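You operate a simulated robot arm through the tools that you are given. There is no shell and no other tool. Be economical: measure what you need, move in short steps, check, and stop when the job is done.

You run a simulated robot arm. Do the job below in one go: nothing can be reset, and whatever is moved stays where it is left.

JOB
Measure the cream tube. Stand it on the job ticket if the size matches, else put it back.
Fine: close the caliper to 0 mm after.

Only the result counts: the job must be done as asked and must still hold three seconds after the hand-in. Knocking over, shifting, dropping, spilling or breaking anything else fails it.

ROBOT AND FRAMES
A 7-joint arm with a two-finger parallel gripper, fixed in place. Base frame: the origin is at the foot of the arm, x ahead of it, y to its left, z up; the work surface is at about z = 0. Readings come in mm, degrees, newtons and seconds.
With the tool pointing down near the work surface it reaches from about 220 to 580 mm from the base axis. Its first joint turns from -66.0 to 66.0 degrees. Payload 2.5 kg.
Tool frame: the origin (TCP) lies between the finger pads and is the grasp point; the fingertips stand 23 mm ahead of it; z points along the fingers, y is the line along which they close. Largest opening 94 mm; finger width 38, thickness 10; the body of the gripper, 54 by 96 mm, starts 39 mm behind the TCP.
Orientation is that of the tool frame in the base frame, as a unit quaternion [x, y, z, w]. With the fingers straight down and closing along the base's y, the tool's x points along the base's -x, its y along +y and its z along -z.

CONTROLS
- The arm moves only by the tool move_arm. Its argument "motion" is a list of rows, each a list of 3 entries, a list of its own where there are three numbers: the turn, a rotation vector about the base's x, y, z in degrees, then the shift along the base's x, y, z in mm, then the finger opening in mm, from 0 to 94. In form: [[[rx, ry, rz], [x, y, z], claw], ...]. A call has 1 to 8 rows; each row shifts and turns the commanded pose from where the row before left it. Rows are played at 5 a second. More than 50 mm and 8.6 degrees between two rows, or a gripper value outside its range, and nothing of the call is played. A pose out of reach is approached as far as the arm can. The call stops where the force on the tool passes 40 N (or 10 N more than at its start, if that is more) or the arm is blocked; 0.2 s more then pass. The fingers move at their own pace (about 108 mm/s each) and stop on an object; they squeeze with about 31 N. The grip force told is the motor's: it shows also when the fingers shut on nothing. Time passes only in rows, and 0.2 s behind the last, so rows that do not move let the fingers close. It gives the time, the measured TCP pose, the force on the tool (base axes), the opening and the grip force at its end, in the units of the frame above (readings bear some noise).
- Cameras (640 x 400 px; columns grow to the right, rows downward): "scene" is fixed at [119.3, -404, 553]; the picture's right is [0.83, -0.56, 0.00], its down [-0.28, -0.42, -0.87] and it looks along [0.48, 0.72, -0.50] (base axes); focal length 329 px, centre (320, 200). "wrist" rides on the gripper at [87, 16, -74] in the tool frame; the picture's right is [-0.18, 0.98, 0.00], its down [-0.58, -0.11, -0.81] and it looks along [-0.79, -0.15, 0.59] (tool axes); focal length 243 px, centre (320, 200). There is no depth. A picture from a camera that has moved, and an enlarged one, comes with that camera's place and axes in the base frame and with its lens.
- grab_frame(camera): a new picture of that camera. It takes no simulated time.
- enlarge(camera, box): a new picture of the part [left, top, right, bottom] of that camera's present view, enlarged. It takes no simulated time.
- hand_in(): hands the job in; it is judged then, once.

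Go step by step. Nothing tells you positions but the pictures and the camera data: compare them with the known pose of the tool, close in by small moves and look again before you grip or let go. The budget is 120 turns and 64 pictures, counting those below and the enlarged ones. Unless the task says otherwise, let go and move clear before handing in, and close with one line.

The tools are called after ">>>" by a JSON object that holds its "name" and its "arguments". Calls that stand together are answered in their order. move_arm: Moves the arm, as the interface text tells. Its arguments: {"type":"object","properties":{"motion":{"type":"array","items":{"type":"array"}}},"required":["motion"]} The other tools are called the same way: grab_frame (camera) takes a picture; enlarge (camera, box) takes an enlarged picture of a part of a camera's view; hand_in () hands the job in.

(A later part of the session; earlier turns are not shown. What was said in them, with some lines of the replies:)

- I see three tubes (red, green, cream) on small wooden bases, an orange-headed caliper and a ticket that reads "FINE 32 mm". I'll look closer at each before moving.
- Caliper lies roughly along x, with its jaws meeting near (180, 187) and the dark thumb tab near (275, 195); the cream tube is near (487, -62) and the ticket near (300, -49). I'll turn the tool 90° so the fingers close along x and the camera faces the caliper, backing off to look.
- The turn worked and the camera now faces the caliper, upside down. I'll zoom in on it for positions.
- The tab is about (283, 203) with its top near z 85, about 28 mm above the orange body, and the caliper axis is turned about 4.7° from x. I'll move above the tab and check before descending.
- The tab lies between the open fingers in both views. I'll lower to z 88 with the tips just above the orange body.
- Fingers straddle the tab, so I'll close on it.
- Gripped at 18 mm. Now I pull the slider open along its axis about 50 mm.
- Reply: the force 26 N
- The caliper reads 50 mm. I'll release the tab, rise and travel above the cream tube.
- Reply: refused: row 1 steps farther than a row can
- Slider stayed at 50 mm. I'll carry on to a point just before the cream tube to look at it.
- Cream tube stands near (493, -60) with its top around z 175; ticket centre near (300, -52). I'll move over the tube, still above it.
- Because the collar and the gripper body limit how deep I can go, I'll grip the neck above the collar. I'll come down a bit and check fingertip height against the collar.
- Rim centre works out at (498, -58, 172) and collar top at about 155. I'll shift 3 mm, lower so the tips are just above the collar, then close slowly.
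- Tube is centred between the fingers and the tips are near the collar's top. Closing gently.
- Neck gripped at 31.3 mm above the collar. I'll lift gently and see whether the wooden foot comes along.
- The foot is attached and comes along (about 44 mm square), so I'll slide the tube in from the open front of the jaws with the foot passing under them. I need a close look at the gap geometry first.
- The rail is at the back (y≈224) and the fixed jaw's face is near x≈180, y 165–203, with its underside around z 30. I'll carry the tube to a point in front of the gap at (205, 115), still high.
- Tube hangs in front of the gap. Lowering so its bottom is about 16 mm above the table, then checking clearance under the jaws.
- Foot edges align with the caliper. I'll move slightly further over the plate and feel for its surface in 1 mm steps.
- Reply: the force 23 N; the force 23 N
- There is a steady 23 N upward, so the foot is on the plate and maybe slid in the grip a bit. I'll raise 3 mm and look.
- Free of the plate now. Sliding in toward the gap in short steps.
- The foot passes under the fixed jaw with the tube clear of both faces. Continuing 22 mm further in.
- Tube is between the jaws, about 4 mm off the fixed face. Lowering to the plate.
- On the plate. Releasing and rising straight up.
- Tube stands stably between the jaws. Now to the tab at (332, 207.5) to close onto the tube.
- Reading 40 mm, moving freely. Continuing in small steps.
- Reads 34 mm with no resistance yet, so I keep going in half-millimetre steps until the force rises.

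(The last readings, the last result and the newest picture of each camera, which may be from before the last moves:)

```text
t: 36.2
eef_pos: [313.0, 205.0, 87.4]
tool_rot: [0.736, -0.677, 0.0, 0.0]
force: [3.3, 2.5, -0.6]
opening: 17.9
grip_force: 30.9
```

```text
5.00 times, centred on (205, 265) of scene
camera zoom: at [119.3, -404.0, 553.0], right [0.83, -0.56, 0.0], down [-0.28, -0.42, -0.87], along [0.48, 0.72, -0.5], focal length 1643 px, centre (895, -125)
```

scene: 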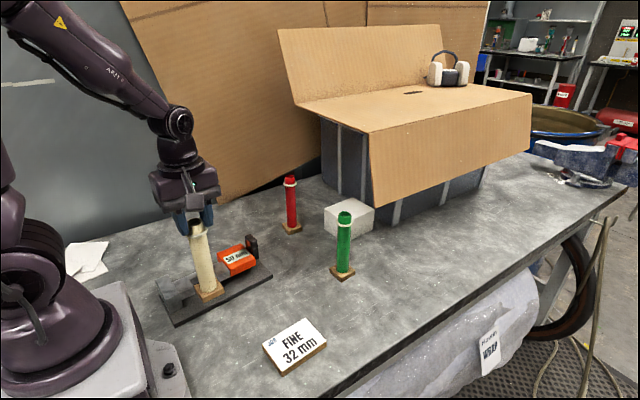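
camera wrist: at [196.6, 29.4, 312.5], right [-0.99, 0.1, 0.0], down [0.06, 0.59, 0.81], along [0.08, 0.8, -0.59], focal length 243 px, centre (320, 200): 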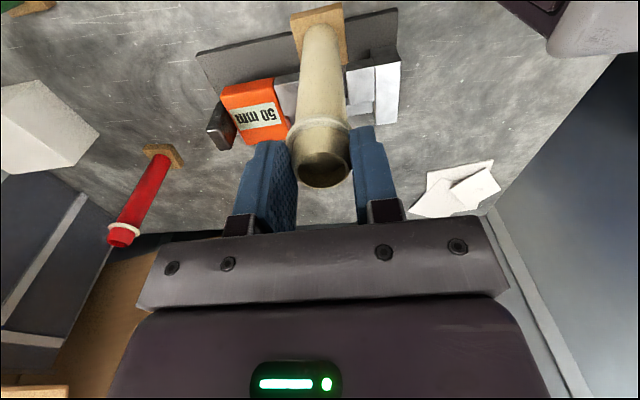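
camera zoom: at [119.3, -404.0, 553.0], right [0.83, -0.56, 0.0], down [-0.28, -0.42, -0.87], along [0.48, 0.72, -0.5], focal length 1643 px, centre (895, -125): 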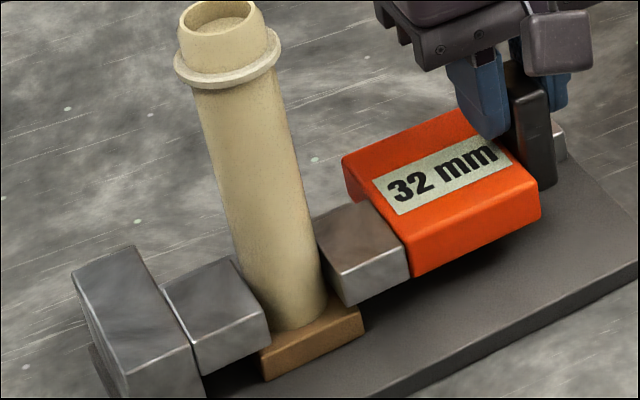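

Reads 32 mm but still no firm contact force; continue.

>>> {"name": "move_arm", "arguments": {"motion": [[[0, 0, 0], [-0.5, -0.04, 0], 5], [[0, 0, 0], [0, 0, 0], 5]]}}

>>> {"name": "move_arm", "arguments": {"motion": [[[0, 0, 0], [-0.5, -0.04, 0], 5], [[0, 0, 0], [0, 0, 0], 5]]}}

>>> {"name": "enlarge", "arguments": {"camera": "scene", "box": [165, 225, 245, 305]}}

```text
t: 36.8
eef_pos: [312.7, 205.5, 88.9]
tool_rot: [0.736, -0.677, 0.001, 0.0]
force: [7.7, 0.3, -0.1]
opening: 17.7
grip_force: 31.1
```

```text
t: 37.4
eef_pos: [311.9, 206.3, 89.4]
tool_rot: [0.736, -0.677, 0.0, 0.0]
force: [5.2, 0.4, 0.4]
opening: 17.8
grip_force: 31.1
```

```text
5.00 times, centred on (205, 265) of scene
camera zoom: at [119.3, -404.0, 553.0], right [0.83, -0.56, 0.0], down [-0.28, -0.42, -0.87], along [0.48, 0.72, -0.5], focal length 1643 px, centre (895, -125)
```

zoom: 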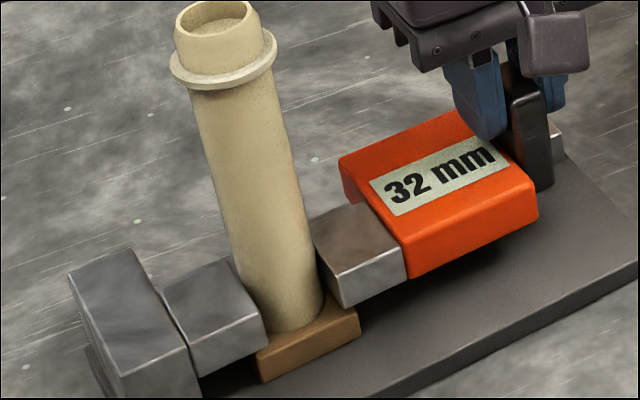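

Firm contact: the reading holds at 32 mm while the force rises and the caliper just begins to nudge, so the size matches the ticket. I'll back the slider off 19 mm, release and rise.

>>> {"name": "move_arm", "arguments": {"motion": [[[0, 0, 0], [2, 0.16, 0], 5], [[0, 0, 0], [4, 0.33, 0], 5], [[0, 0, 0], [6, 0.5, 0], 5], [[0, 0, 0], [7, 0.58, 0], 5], [[0, 0, 0], [0, 0, 0], 5]]}}

>>> {"name": "move_arm", "arguments": {"motion": [[[0, 0, 0], [0, 0, 0], 30], [[0, 0, 0], [0, 0, 0], 50], [[0, 0, 0], [0, 0, 45], 50], [[0, 0, 0], [0, 0, 45], 60], [[0, 0, 0], [0, 0, 45], 60], [[0, 0, 0], [0, 0, 40], 60], [[0, 0, 0], [0, 0, 0], 60]]}}

>>> {"name": "enlarge", "arguments": {"camera": "scene", "box": [140, 200, 280, 320]}}

>>> {"name": "grab_frame", "arguments": {"camera": "wrist"}}

```text
t: 38.6
eef_pos: [329.8, 208.0, 86.6]
tool_rot: [0.736, -0.677, 0.0, 0.001]
force: [-9.1, -4.1, 0.1]
opening: 18.0
grip_force: 31.2
```

```text
t: 40.2
eef_pos: [330.6, 209.8, 262.5]
tool_rot: [0.735, -0.678, 0.0, 0.0]
force: [0.4, 0.3, 0.9]
opening: 59.9
grip_force: 0.0
```

```text
3.33 times, centred on (210, 260) of scene
camera zoom: at [119.3, -404.0, 553.0], right [0.83, -0.56, 0.0], down [-0.28, -0.42, -0.87], along [0.48, 0.72, -0.5], focal length 1095 px, centre (687, 0)
```

zoom: 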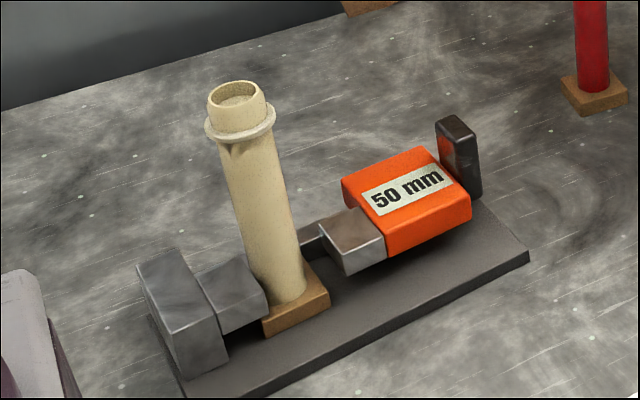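

```text
20 pictures are left
camera wrist: at [323.1, 121.9, 338.2], right [-0.99, 0.1, 0.0], down [0.06, 0.59, 0.81], along [0.08, 0.8, -0.59], focal length 243 px, centre (320, 200)
```

wrist: 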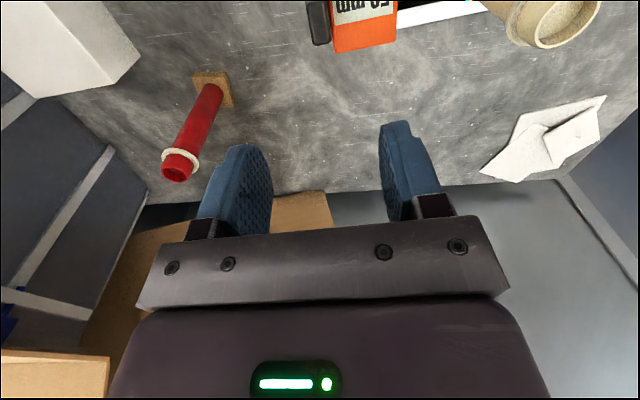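

Slider is at 50 mm again and the tube moved about 6 mm toward the fixed jaw, to about (195, 179.5). I'll go back above it.

>>> {"name": "move_arm", "arguments": {"motion": [[[0, 0, 0], [-45, -10, 0], 60], [[0, 0, 0], [-45, -10, 0], 60], [[0, 0, 0], [-45.5, -9.5, 0], 60], [[0, 0, 0], [0, 0, -25], 60], [[0, 0, 0], [0, 0, -20], 60], [[0, 0, 0], [0, 0, 0], 60]]}}

>>> {"name": "enlarge", "arguments": {"camera": "wrist", "box": [160, 0, 480, 200]}}

```text
t: 41.6
eef_pos: [196.3, 178.0, 217.6]
tool_rot: [0.736, -0.677, -0.001, 0.001]
force: [-0.4, 0.0, -0.6]
opening: 60.1
grip_force: 0.0
```

```text
2.00 times, centred on (320, 100) of wrist
camera zoom: at [188.7, 90.9, 292.0], right [-0.99, 0.1, 0.0], down [0.06, 0.59, 0.81], along [0.08, 0.8, -0.59], focal length 485 px, centre (320, 400)
```

zoom: 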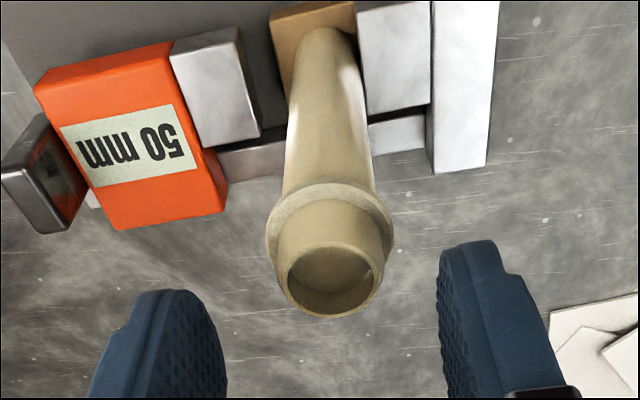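

Rim centre is at about (193.7, 181.5). Adjusting and descending to the neck.

>>> {"name": "move_arm", "arguments": {"motion": [[[0, 0, 0], [-2, 2.5, -12], 60], [[0, 0, 0], [0, 0, -10], 56], [[0, 0, 0], [0, 0, -5], 50], [[0, 0, 0], [0, 0, 0], 46]]}}

>>> {"name": "enlarge", "arguments": {"camera": "wrist", "box": [160, 0, 480, 200]}}

```text
t: 42.6
eef_pos: [194.3, 180.8, 191.8]
tool_rot: [0.736, -0.677, 0.0, 0.0]
force: [0.1, -1.0, -0.2]
opening: 46.0
grip_force: 0.1
```

```text
2.00 times, centred on (320, 100) of wrist
camera zoom: at [186.9, 93.4, 265.4], right [-0.99, 0.1, 0.0], down [0.06, 0.59, 0.81], along [0.08, 0.8, -0.59], focal length 485 px, centre (320, 400)
```

zoom: 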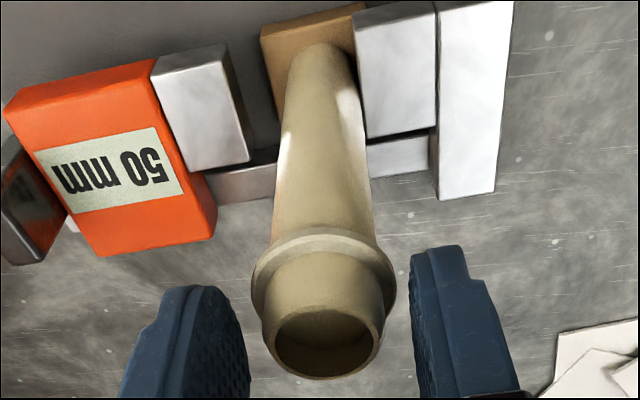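

Centred. Gripping, then lifting 2.5 mm and easing off the fixed jaw.

>>> {"name": "move_arm", "arguments": {"motion": [[[0, 0, 0], [0, 0, 0], 38], [[0, 0, 0], [0, 0, 0], 33], [[0, 0, 0], [0, 0, 0], 22], [[0, 0, 0], [0, 0, 0], 22]]}}

>>> {"name": "move_arm", "arguments": {"motion": [[[0, 0, 0], [0.5, 0, 1.5], 22], [[0, 0, 0], [2.5, 0.2, 1.3], 22], [[0, 0, 0], [3, 0.2, 0], 22], [[0, 0, 0], [0, 0, 0], 22]]}}

>>> {"name": "enlarge", "arguments": {"camera": "scene", "box": [155, 205, 265, 315]}}

```text
t: 43.6
eef_pos: [195.4, 181.7, 192.3]
tool_rot: [0.736, -0.677, 0.0, -0.001]
force: [-0.4, 0.5, -0.4]
opening: 31.2
grip_force: 31.1
```

```text
t: 44.6
eef_pos: [199.5, 181.2, 194.0]
tool_rot: [0.737, -0.676, 0.0, 0.0]
force: [1.0, -0.4, -1.1]
opening: 31.4
grip_force: 30.6
```

```text
3.64 times, centred on (210, 260) of scene
camera zoom: at [119.3, -404.0, 553.0], right [0.83, -0.56, 0.0], down [-0.28, -0.42, -0.87], along [0.48, 0.72, -0.5], focal length 1195 px, centre (720, -18)
```

zoom: 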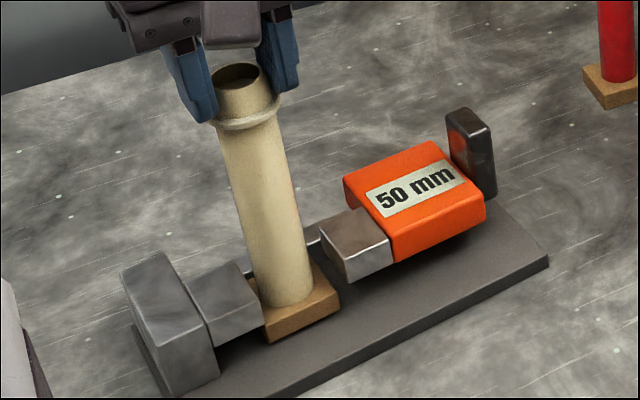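

Free. Sliding out the front along the same line.

>>> {"name": "move_arm", "arguments": {"motion": [[[0, 0, 0], [0.5, -6, 0], 22], [[0, 0, 0], [0.7, -8, 0], 22], [[0, 0, 0], [0.8, -10, 0], 22], [[0, 0, 0], [0.8, -10, 0], 22], [[0, 0, 0], [0.8, -10, 0], 22], [[0, 0, 0], [0.9, -11, 0], 22], [[0, 0, 0], [0.9, -11, 0], 22], [[0, 0, 0], [0, 0, 0], 22]]}}

>>> {"name": "enlarge", "arguments": {"camera": "scene", "box": [155, 205, 265, 325]}}

```text
t: 46.4
eef_pos: [205.8, 115.0, 194.6]
tool_rot: [0.736, -0.677, 0.0, 0.0]
force: [-0.1, 0.0, -1.4]
opening: 31.4
grip_force: 31.1
```

```text
3.33 times, centred on (210, 265) of scene
camera zoom: at [119.3, -404.0, 553.0], right [0.83, -0.56, 0.0], down [-0.28, -0.42, -0.87], along [0.48, 0.72, -0.5], focal length 1095 px, centre (687, -17)
```

zoom: 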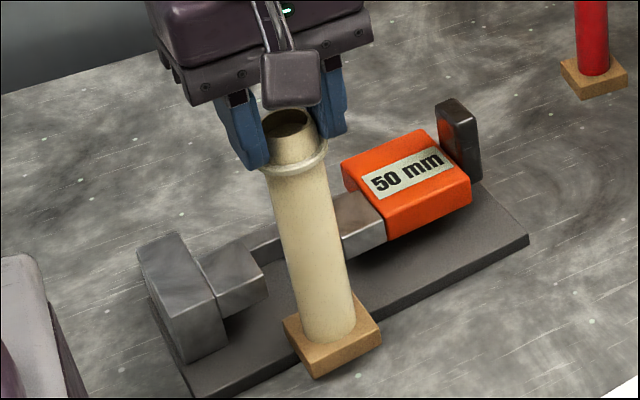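

Clear of the caliper, and it stayed put. Lifting and carrying the tube above the ticket, whose centre I take as (303, -46).

>>> {"name": "move_arm", "arguments": {"motion": [[[0, 0, 0], [3, -10, 20], 22], [[0, 0, 0], [10, -20, 20], 22], [[0, 0, 0], [20, -30, 0], 22], [[0, 0, 0], [22, -33, 0], 22], [[0, 0, 0], [22, -34, 0], 22], [[0, 0, 0], [20, -34, 0], 22], [[0, 0, 0], [0, 0, -17], 22], [[0, 0, 0], [0, 0, 0], 22]]}}

>>> {"name": "enlarge", "arguments": {"camera": "scene", "box": [230, 240, 380, 390]}}

>>> {"name": "enlarge", "arguments": {"camera": "wrist", "box": [220, 0, 420, 125]}}

```text
t: 48.2
eef_pos: [303.6, -45.0, 217.4]
tool_rot: [0.736, -0.677, 0.0, 0.0]
force: [-0.2, -0.1, -1.8]
opening: 31.2
grip_force: 31.3
```

```text
2.67 times, centred on (305, 315) of scene
camera zoom: at [119.3, -404.0, 553.0], right [0.83, -0.56, 0.0], down [-0.28, -0.42, -0.87], along [0.48, 0.72, -0.5], focal length 876 px, centre (360, -107)
```

zoom: 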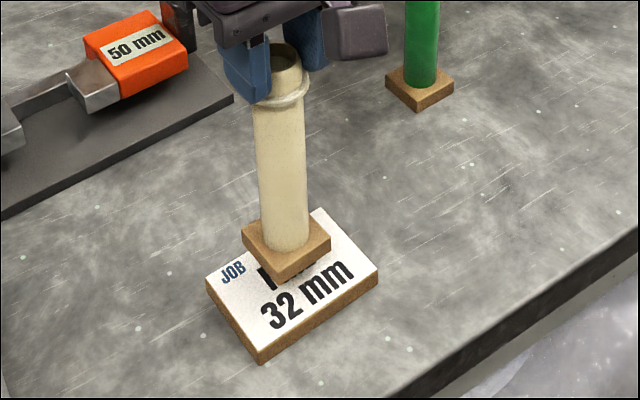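

```text
3.20 times, centred on (320, 62) of wrist
camera zoom: at [294.5, -132.8, 290.8], right [-0.99, 0.1, 0.0], down [0.06, 0.59, 0.81], along [0.08, 0.8, -0.59], focal length 776 px, centre (320, 640)
```

zoom: 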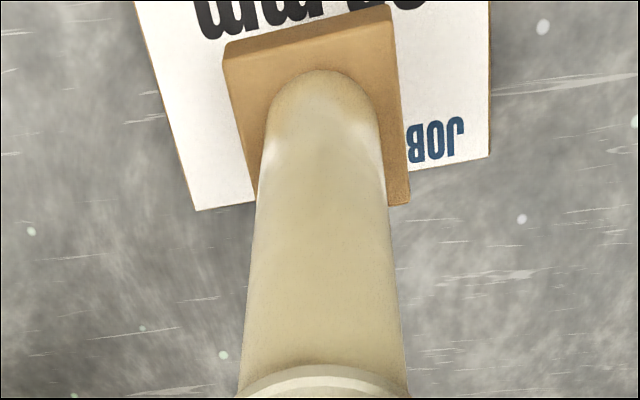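

Ticket centre is nearer (301, -48). Shifting slightly and lowering close.

>>> {"name": "move_arm", "arguments": {"motion": [[[0, 0, 0], [-2, -3, -8], 22], [[0, 0, 0], [0, 0, -8], 22], [[0, 0, 0], [0, 0, -3], 22], [[0, 0, 0], [0, 0, -1], 22], [[0, 0, 0], [0, 0, 0], 22]]}}

>>> {"name": "enlarge", "arguments": {"camera": "scene", "box": [250, 280, 350, 380]}}

```text
t: 49.4
eef_pos: [300.1, -47.8, 196.3]
tool_rot: [0.736, -0.677, 0.0, 0.0]
force: [0.0, 0.0, -1.5]
opening: 31.1
grip_force: 30.5
```

```text
4.00 times, centred on (300, 330) of scene
camera zoom: at [119.3, -404.0, 553.0], right [0.83, -0.56, 0.0], down [-0.28, -0.42, -0.87], along [0.48, 0.72, -0.5], focal length 1314 px, centre (400, -320)
```

zoom: 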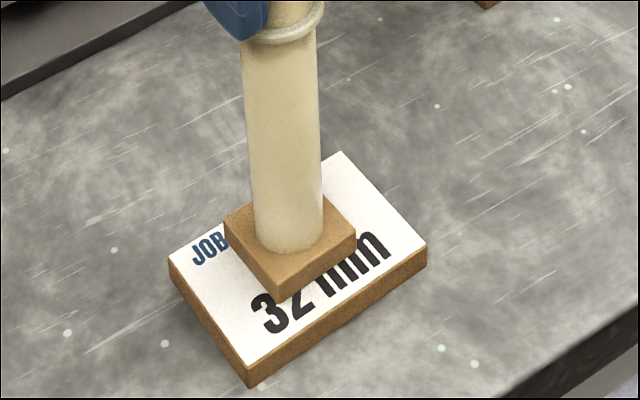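

Well inside the ticket and nearly down. Touching down in 1 mm steps.

>>> {"name": "move_arm", "arguments": {"motion": [[[0, 0, 0], [0, 0, -1], 22], [[0, 0, 0], [0, 0, 0], 22]]}}

>>> {"name": "move_arm", "arguments": {"motion": [[[0, 0, 0], [0, 0, -1], 22], [[0, 0, 0], [0, 0, 0], 22]]}}

```text
t: 50.0
eef_pos: [301.4, -47.7, 196.0]
tool_rot: [0.735, -0.678, 0.0, 0.001]
force: [0.0, -0.1, -1.2]
opening: 31.2
grip_force: 30.8
```

```text
t: 50.6
eef_pos: [300.4, -47.7, 193.9]
tool_rot: [0.735, -0.678, 0.0, 0.0]
force: [-2.8, 2.5, 20.1]
opening: 31.3
grip_force: 31.0
```

Contact at 20 N. Releasing and rising.

>>> {"name": "move_arm", "arguments": {"motion": [[[0, 0, 0], [0, 0, 0.5], 36], [[0, 0, 0], [0, 0, 0], 44], [[0, 0, 0], [0, 0, 0], 60], [[0, 0, 0], [0, 0, 30], 60], [[0, 0, 0], [0, 0, 40], 60], [[0, 0, 0], [0, 0, 0], 60]]}}

>>> {"name": "grab_frame", "arguments": {"camera": "scene"}}

```text
t: 52.0
eef_pos: [299.1, -48.3, 265.0]
tool_rot: [0.736, -0.677, 0.0, 0.0]
force: [0.4, -0.2, -0.1]
opening: 60.1
grip_force: 0.0
```

```text
12 pictures are left
```

scene: 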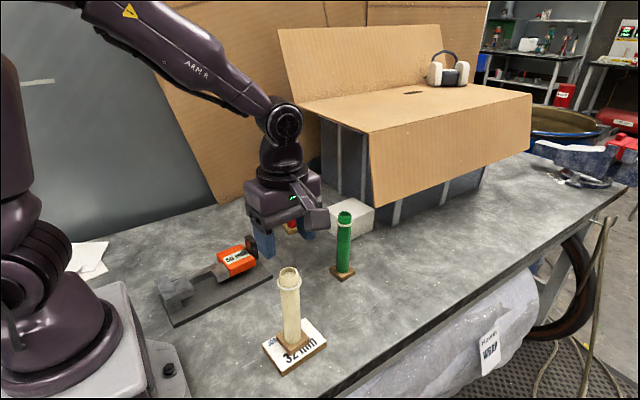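

Tube stands on the ticket. Back to the caliper tab to close it to 0.

>>> {"name": "move_arm", "arguments": {"motion": [[[0, 0, 0], [5, 43, 0], 60], [[0, 0, 0], [5, 43, 0], 60], [[0, 0, 0], [5, 43, 0], 55], [[0, 0, 0], [5, 43, 0], 50], [[0, 0, 0], [5, 43, 0], 50], [[0, 0, 0], [5.5, 41.5, -40], 50], [[0, 0, 0], [0, 0, -45], 50], [[0, 0, 0], [0, 0, -45], 50]]}}

>>> {"name": "move_arm", "arguments": {"motion": [[[0, 0, 0], [0, 0, -8], 50], [[0, 0, 0], [0, 0, 0], 50]]}}

>>> {"name": "enlarge", "arguments": {"camera": "wrist", "box": [160, 0, 480, 200]}}

```text
refused: row 6 steps farther than a row can; nothing moved
```

```text
t: 52.6
eef_pos: [299.5, -48.4, 256.1]
tool_rot: [0.735, -0.678, 0.0, 0.001]
force: [-0.1, 0.1, 0.4]
opening: 50.0
grip_force: 0.0
```

```text
2.00 times, centred on (320, 100) of wrist
camera zoom: at [291.6, -135.9, 330.9], right [-0.99, 0.1, 0.0], down [0.06, 0.59, 0.81], along [0.08, 0.8, -0.59], focal length 485 px, centre (320, 400)
```

zoom: 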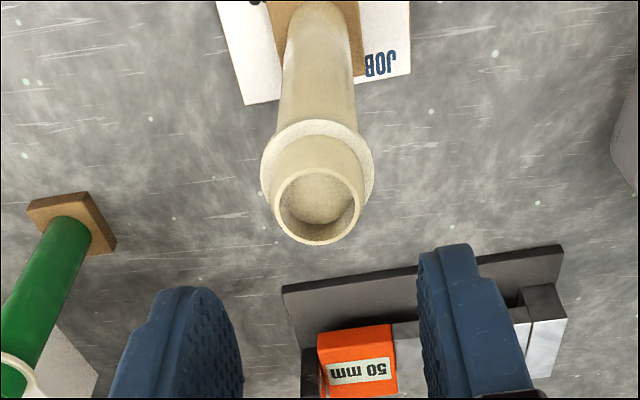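

The call was refused for one long row, only an 8 mm descent happened, and the tips are still well above the tube. Redoing the travel in legal steps.

>>> {"name": "move_arm", "arguments": {"motion": [[[0, 0, 0], [5, 43, 0], 50], [[0, 0, 0], [5, 43, 0], 50], [[0, 0, 0], [5, 43, 0], 50], [[0, 0, 0], [5, 43, 0], 50], [[0, 0, 0], [5, 43, 0], 50], [[0, 0, 0], [6, 41.5, 0], 50], [[0, 0, 0], [0, 0, -45], 50], [[0, 0, 0], [0, 0, -45], 50]]}}

>>> {"name": "move_arm", "arguments": {"motion": [[[0, 0, 0], [0, 0, -40], 50], [[0, 0, 0], [0, 0, 0], 50]]}}

>>> {"name": "enlarge", "arguments": {"camera": "wrist", "box": [160, 0, 480, 200]}}

```text
t: 54.4
eef_pos: [333.0, 207.7, 165.4]
tool_rot: [0.736, -0.677, 0.0, 0.0]
force: [-0.1, 0.2, 0.0]
opening: 49.8
grip_force: 0.0
```

```text
t: 55.0
eef_pos: [333.9, 208.8, 127.6]
tool_rot: [0.735, -0.678, -0.001, 0.0]
force: [0.4, -0.3, 0.2]
opening: 50.1
grip_force: 0.2
```

```text
2.00 times, centred on (320, 100) of wrist
camera zoom: at [325.5, 120.7, 201.6], right [-0.99, 0.1, 0.0], down [0.06, 0.59, 0.81], along [0.08, 0.8, -0.59], focal length 485 px, centre (320, 400)
```

zoom: 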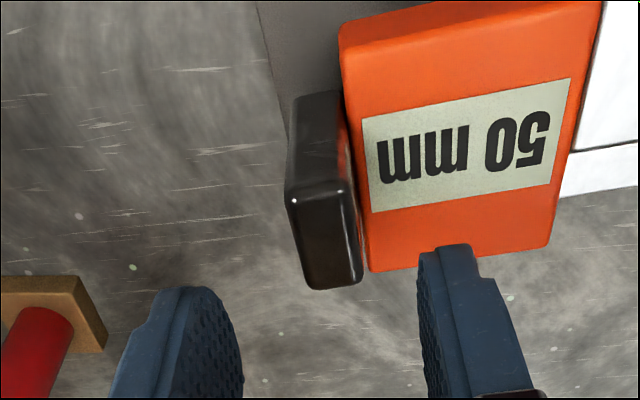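

Tab is within the fingers, about 2–3 mm off centre. Correcting, descending and gripping, then closing most of the way.

>>> {"name": "move_arm", "arguments": {"motion": [[[0, 0, 0], [-2.5, 0, -20], 50], [[0, 0, 0], [0, 0, -18], 45], [[0, 0, 0], [0, 0, 0], 25], [[0, 0, 0], [0, 0, 0], 5], [[0, 0, 0], [0, 0, 0], 5]]}}

>>> {"name": "move_arm", "arguments": {"motion": [[[0, 0, 0], [-5, -0.41, 0], 5], [[0, 0, 0], [-9, -0.74, 0], 5], [[0, 0, 0], [-9, -0.74, 0], 5], [[0, 0, 0], [-9, -0.74, 0], 5], [[0, 0, 0], [-8, -0.66, 0], 5], [[0, 0, 0], [-5, -0.41, 0], 5], [[0, 0, 0], [0, 0, 0], 5]]}}

>>> {"name": "enlarge", "arguments": {"camera": "scene", "box": [165, 225, 245, 305]}}

```text
t: 56.2
eef_pos: [329.0, 207.5, 88.1]
tool_rot: [0.736, -0.677, 0.0, -0.001]
force: [1.5, -0.5, -1.0]
opening: 17.9
grip_force: 31.6
```

```text
t: 57.8
eef_pos: [282.8, 203.5, 88.5]
tool_rot: [0.736, -0.677, 0.0, 0.0]
force: [1.0, -2.3, 0.2]
opening: 17.9
grip_force: 31.1
```

```text
5.00 times, centred on (205, 265) of scene
camera zoom: at [119.3, -404.0, 553.0], right [0.83, -0.56, 0.0], down [-0.28, -0.42, -0.87], along [0.48, 0.72, -0.5], focal length 1643 px, centre (895, -125)
```

zoom: 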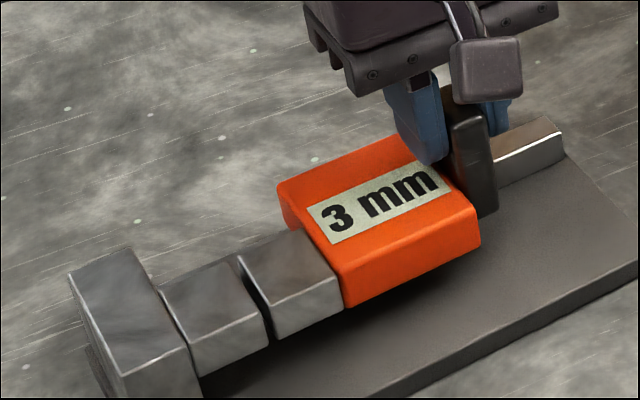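

Reads 3 mm. Finishing in small steps until contact.

>>> {"name": "move_arm", "arguments": {"motion": [[[0, 0, 0], [-1, -0.08, 0], 5], [[0, 0, 0], [-1, -0.08, 0], 5], [[0, 0, 0], [0, 0, 0], 5]]}}

>>> {"name": "move_arm", "arguments": {"motion": [[[0, 0, 0], [-0.5, -0.04, 0], 5], [[0, 0, 0], [0, 0, 0], 5]]}}

>>> {"name": "move_arm", "arguments": {"motion": [[[0, 0, 0], [-0.4, -0.03, 0], 5], [[0, 0, 0], [0, 0, 0], 5]]}}

>>> {"name": "enlarge", "arguments": {"camera": "scene", "box": [165, 225, 245, 305]}}

```text
t: 58.6
eef_pos: [280.4, 204.0, 89.4]
tool_rot: [0.736, -0.677, 0.0, -0.001]
force: [2.5, -3.3, -0.9]
opening: 18.1
grip_force: 30.9
```

```text
t: 59.2
eef_pos: [280.4, 204.1, 88.9]
tool_rot: [0.736, -0.677, 0.0, 0.0]
force: [1.7, -3.2, 1.0]
opening: 17.8
grip_force: 30.6
```

```text
t: 59.8
eef_pos: [279.8, 204.2, 88.4]
tool_rot: [0.735, -0.678, 0.0, 0.0]
force: [0.9, -1.2, -1.8]
opening: 17.9
grip_force: 30.8
```

```text
5.00 times, centred on (205, 265) of scene
camera zoom: at [119.3, -404.0, 553.0], right [0.83, -0.56, 0.0], down [-0.28, -0.42, -0.87], along [0.48, 0.72, -0.5], focal length 1643 px, centre (895, -125)
```

zoom: 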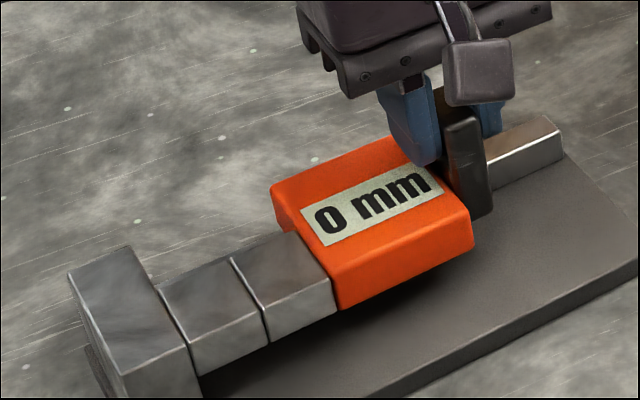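

Reads 0 mm. One last small push to seat it, then release.

>>> {"name": "move_arm", "arguments": {"motion": [[[0, 0, 0], [-0.3, -0.02, 0], 5], [[0, 0, 0], [0, 0, 0], 5]]}}

>>> {"name": "move_arm", "arguments": {"motion": [[[0, 0, 0], [0, 0, 0], 25], [[0, 0, 0], [0, 0, 0], 50], [[0, 0, 0], [0, 0, 45], 50], [[0, 0, 0], [0, 0, 45], 50], [[0, 0, 0], [0, 0, 45], 50], [[0, 0, 0], [0, 0, 0], 50]]}}

>>> {"name": "enlarge", "arguments": {"camera": "scene", "box": [150, 200, 390, 390]}}

>>> {"name": "enlarge", "arguments": {"camera": "scene", "box": [165, 225, 245, 305]}}

```text
t: 60.4
eef_pos: [280.7, 204.2, 88.0]
tool_rot: [0.736, -0.677, 0.0, 0.0]
force: [2.7, -0.4, 0.5]
opening: 18.0
grip_force: 31.2
```

```text
t: 61.8
eef_pos: [279.7, 204.0, 224.3]
tool_rot: [0.736, -0.677, 0.0, -0.001]
force: [0.7, 0.2, 0.0]
opening: 50.2
grip_force: 0.0
```

```text
2.11 times, centred on (270, 295) of scene
camera zoom: at [119.3, -404.0, 553.0], right [0.83, -0.56, 0.0], down [-0.28, -0.42, -0.87], along [0.48, 0.72, -0.5], focal length 692 px, centre (425, 0)
```

zoom: 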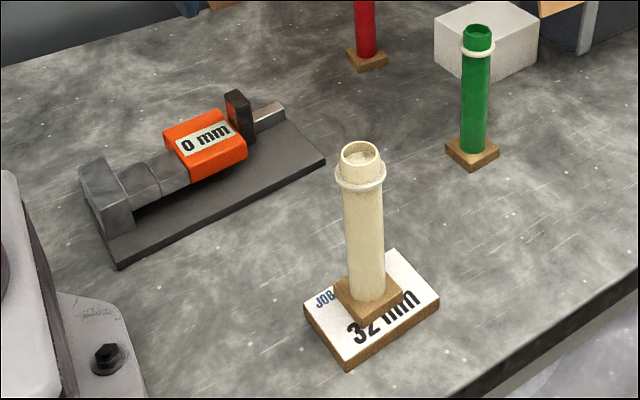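

```text
5.00 times, centred on (205, 265) of scene
camera zoom: at [119.3, -404.0, 553.0], right [0.83, -0.56, 0.0], down [-0.28, -0.42, -0.87], along [0.48, 0.72, -0.5], focal length 1643 px, centre (895, -125)
```

zoom: 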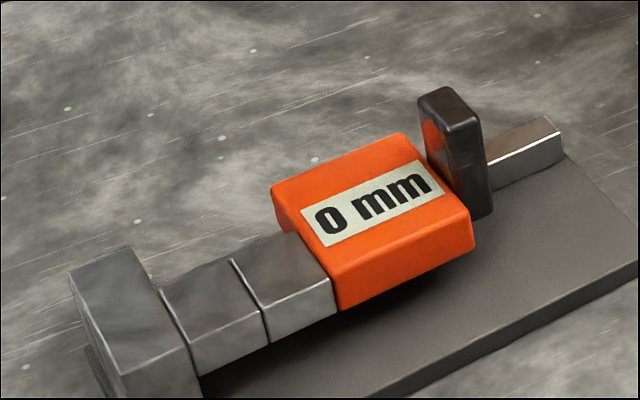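

The caliper reads 0 mm with the gripper clear, the cream tube stands on the ticket, and the other tubes are untouched. Handing in.

>>> {"name": "hand_in", "arguments": {}}

```text
The job is handed in.
```

The cream tube measured 32 mm on the caliper, which matches the ticket, so it now stands on the job ticket. The caliper is closed and reads 0 mm, though its base slid about 1 mm when the jaws pressed on the tube.
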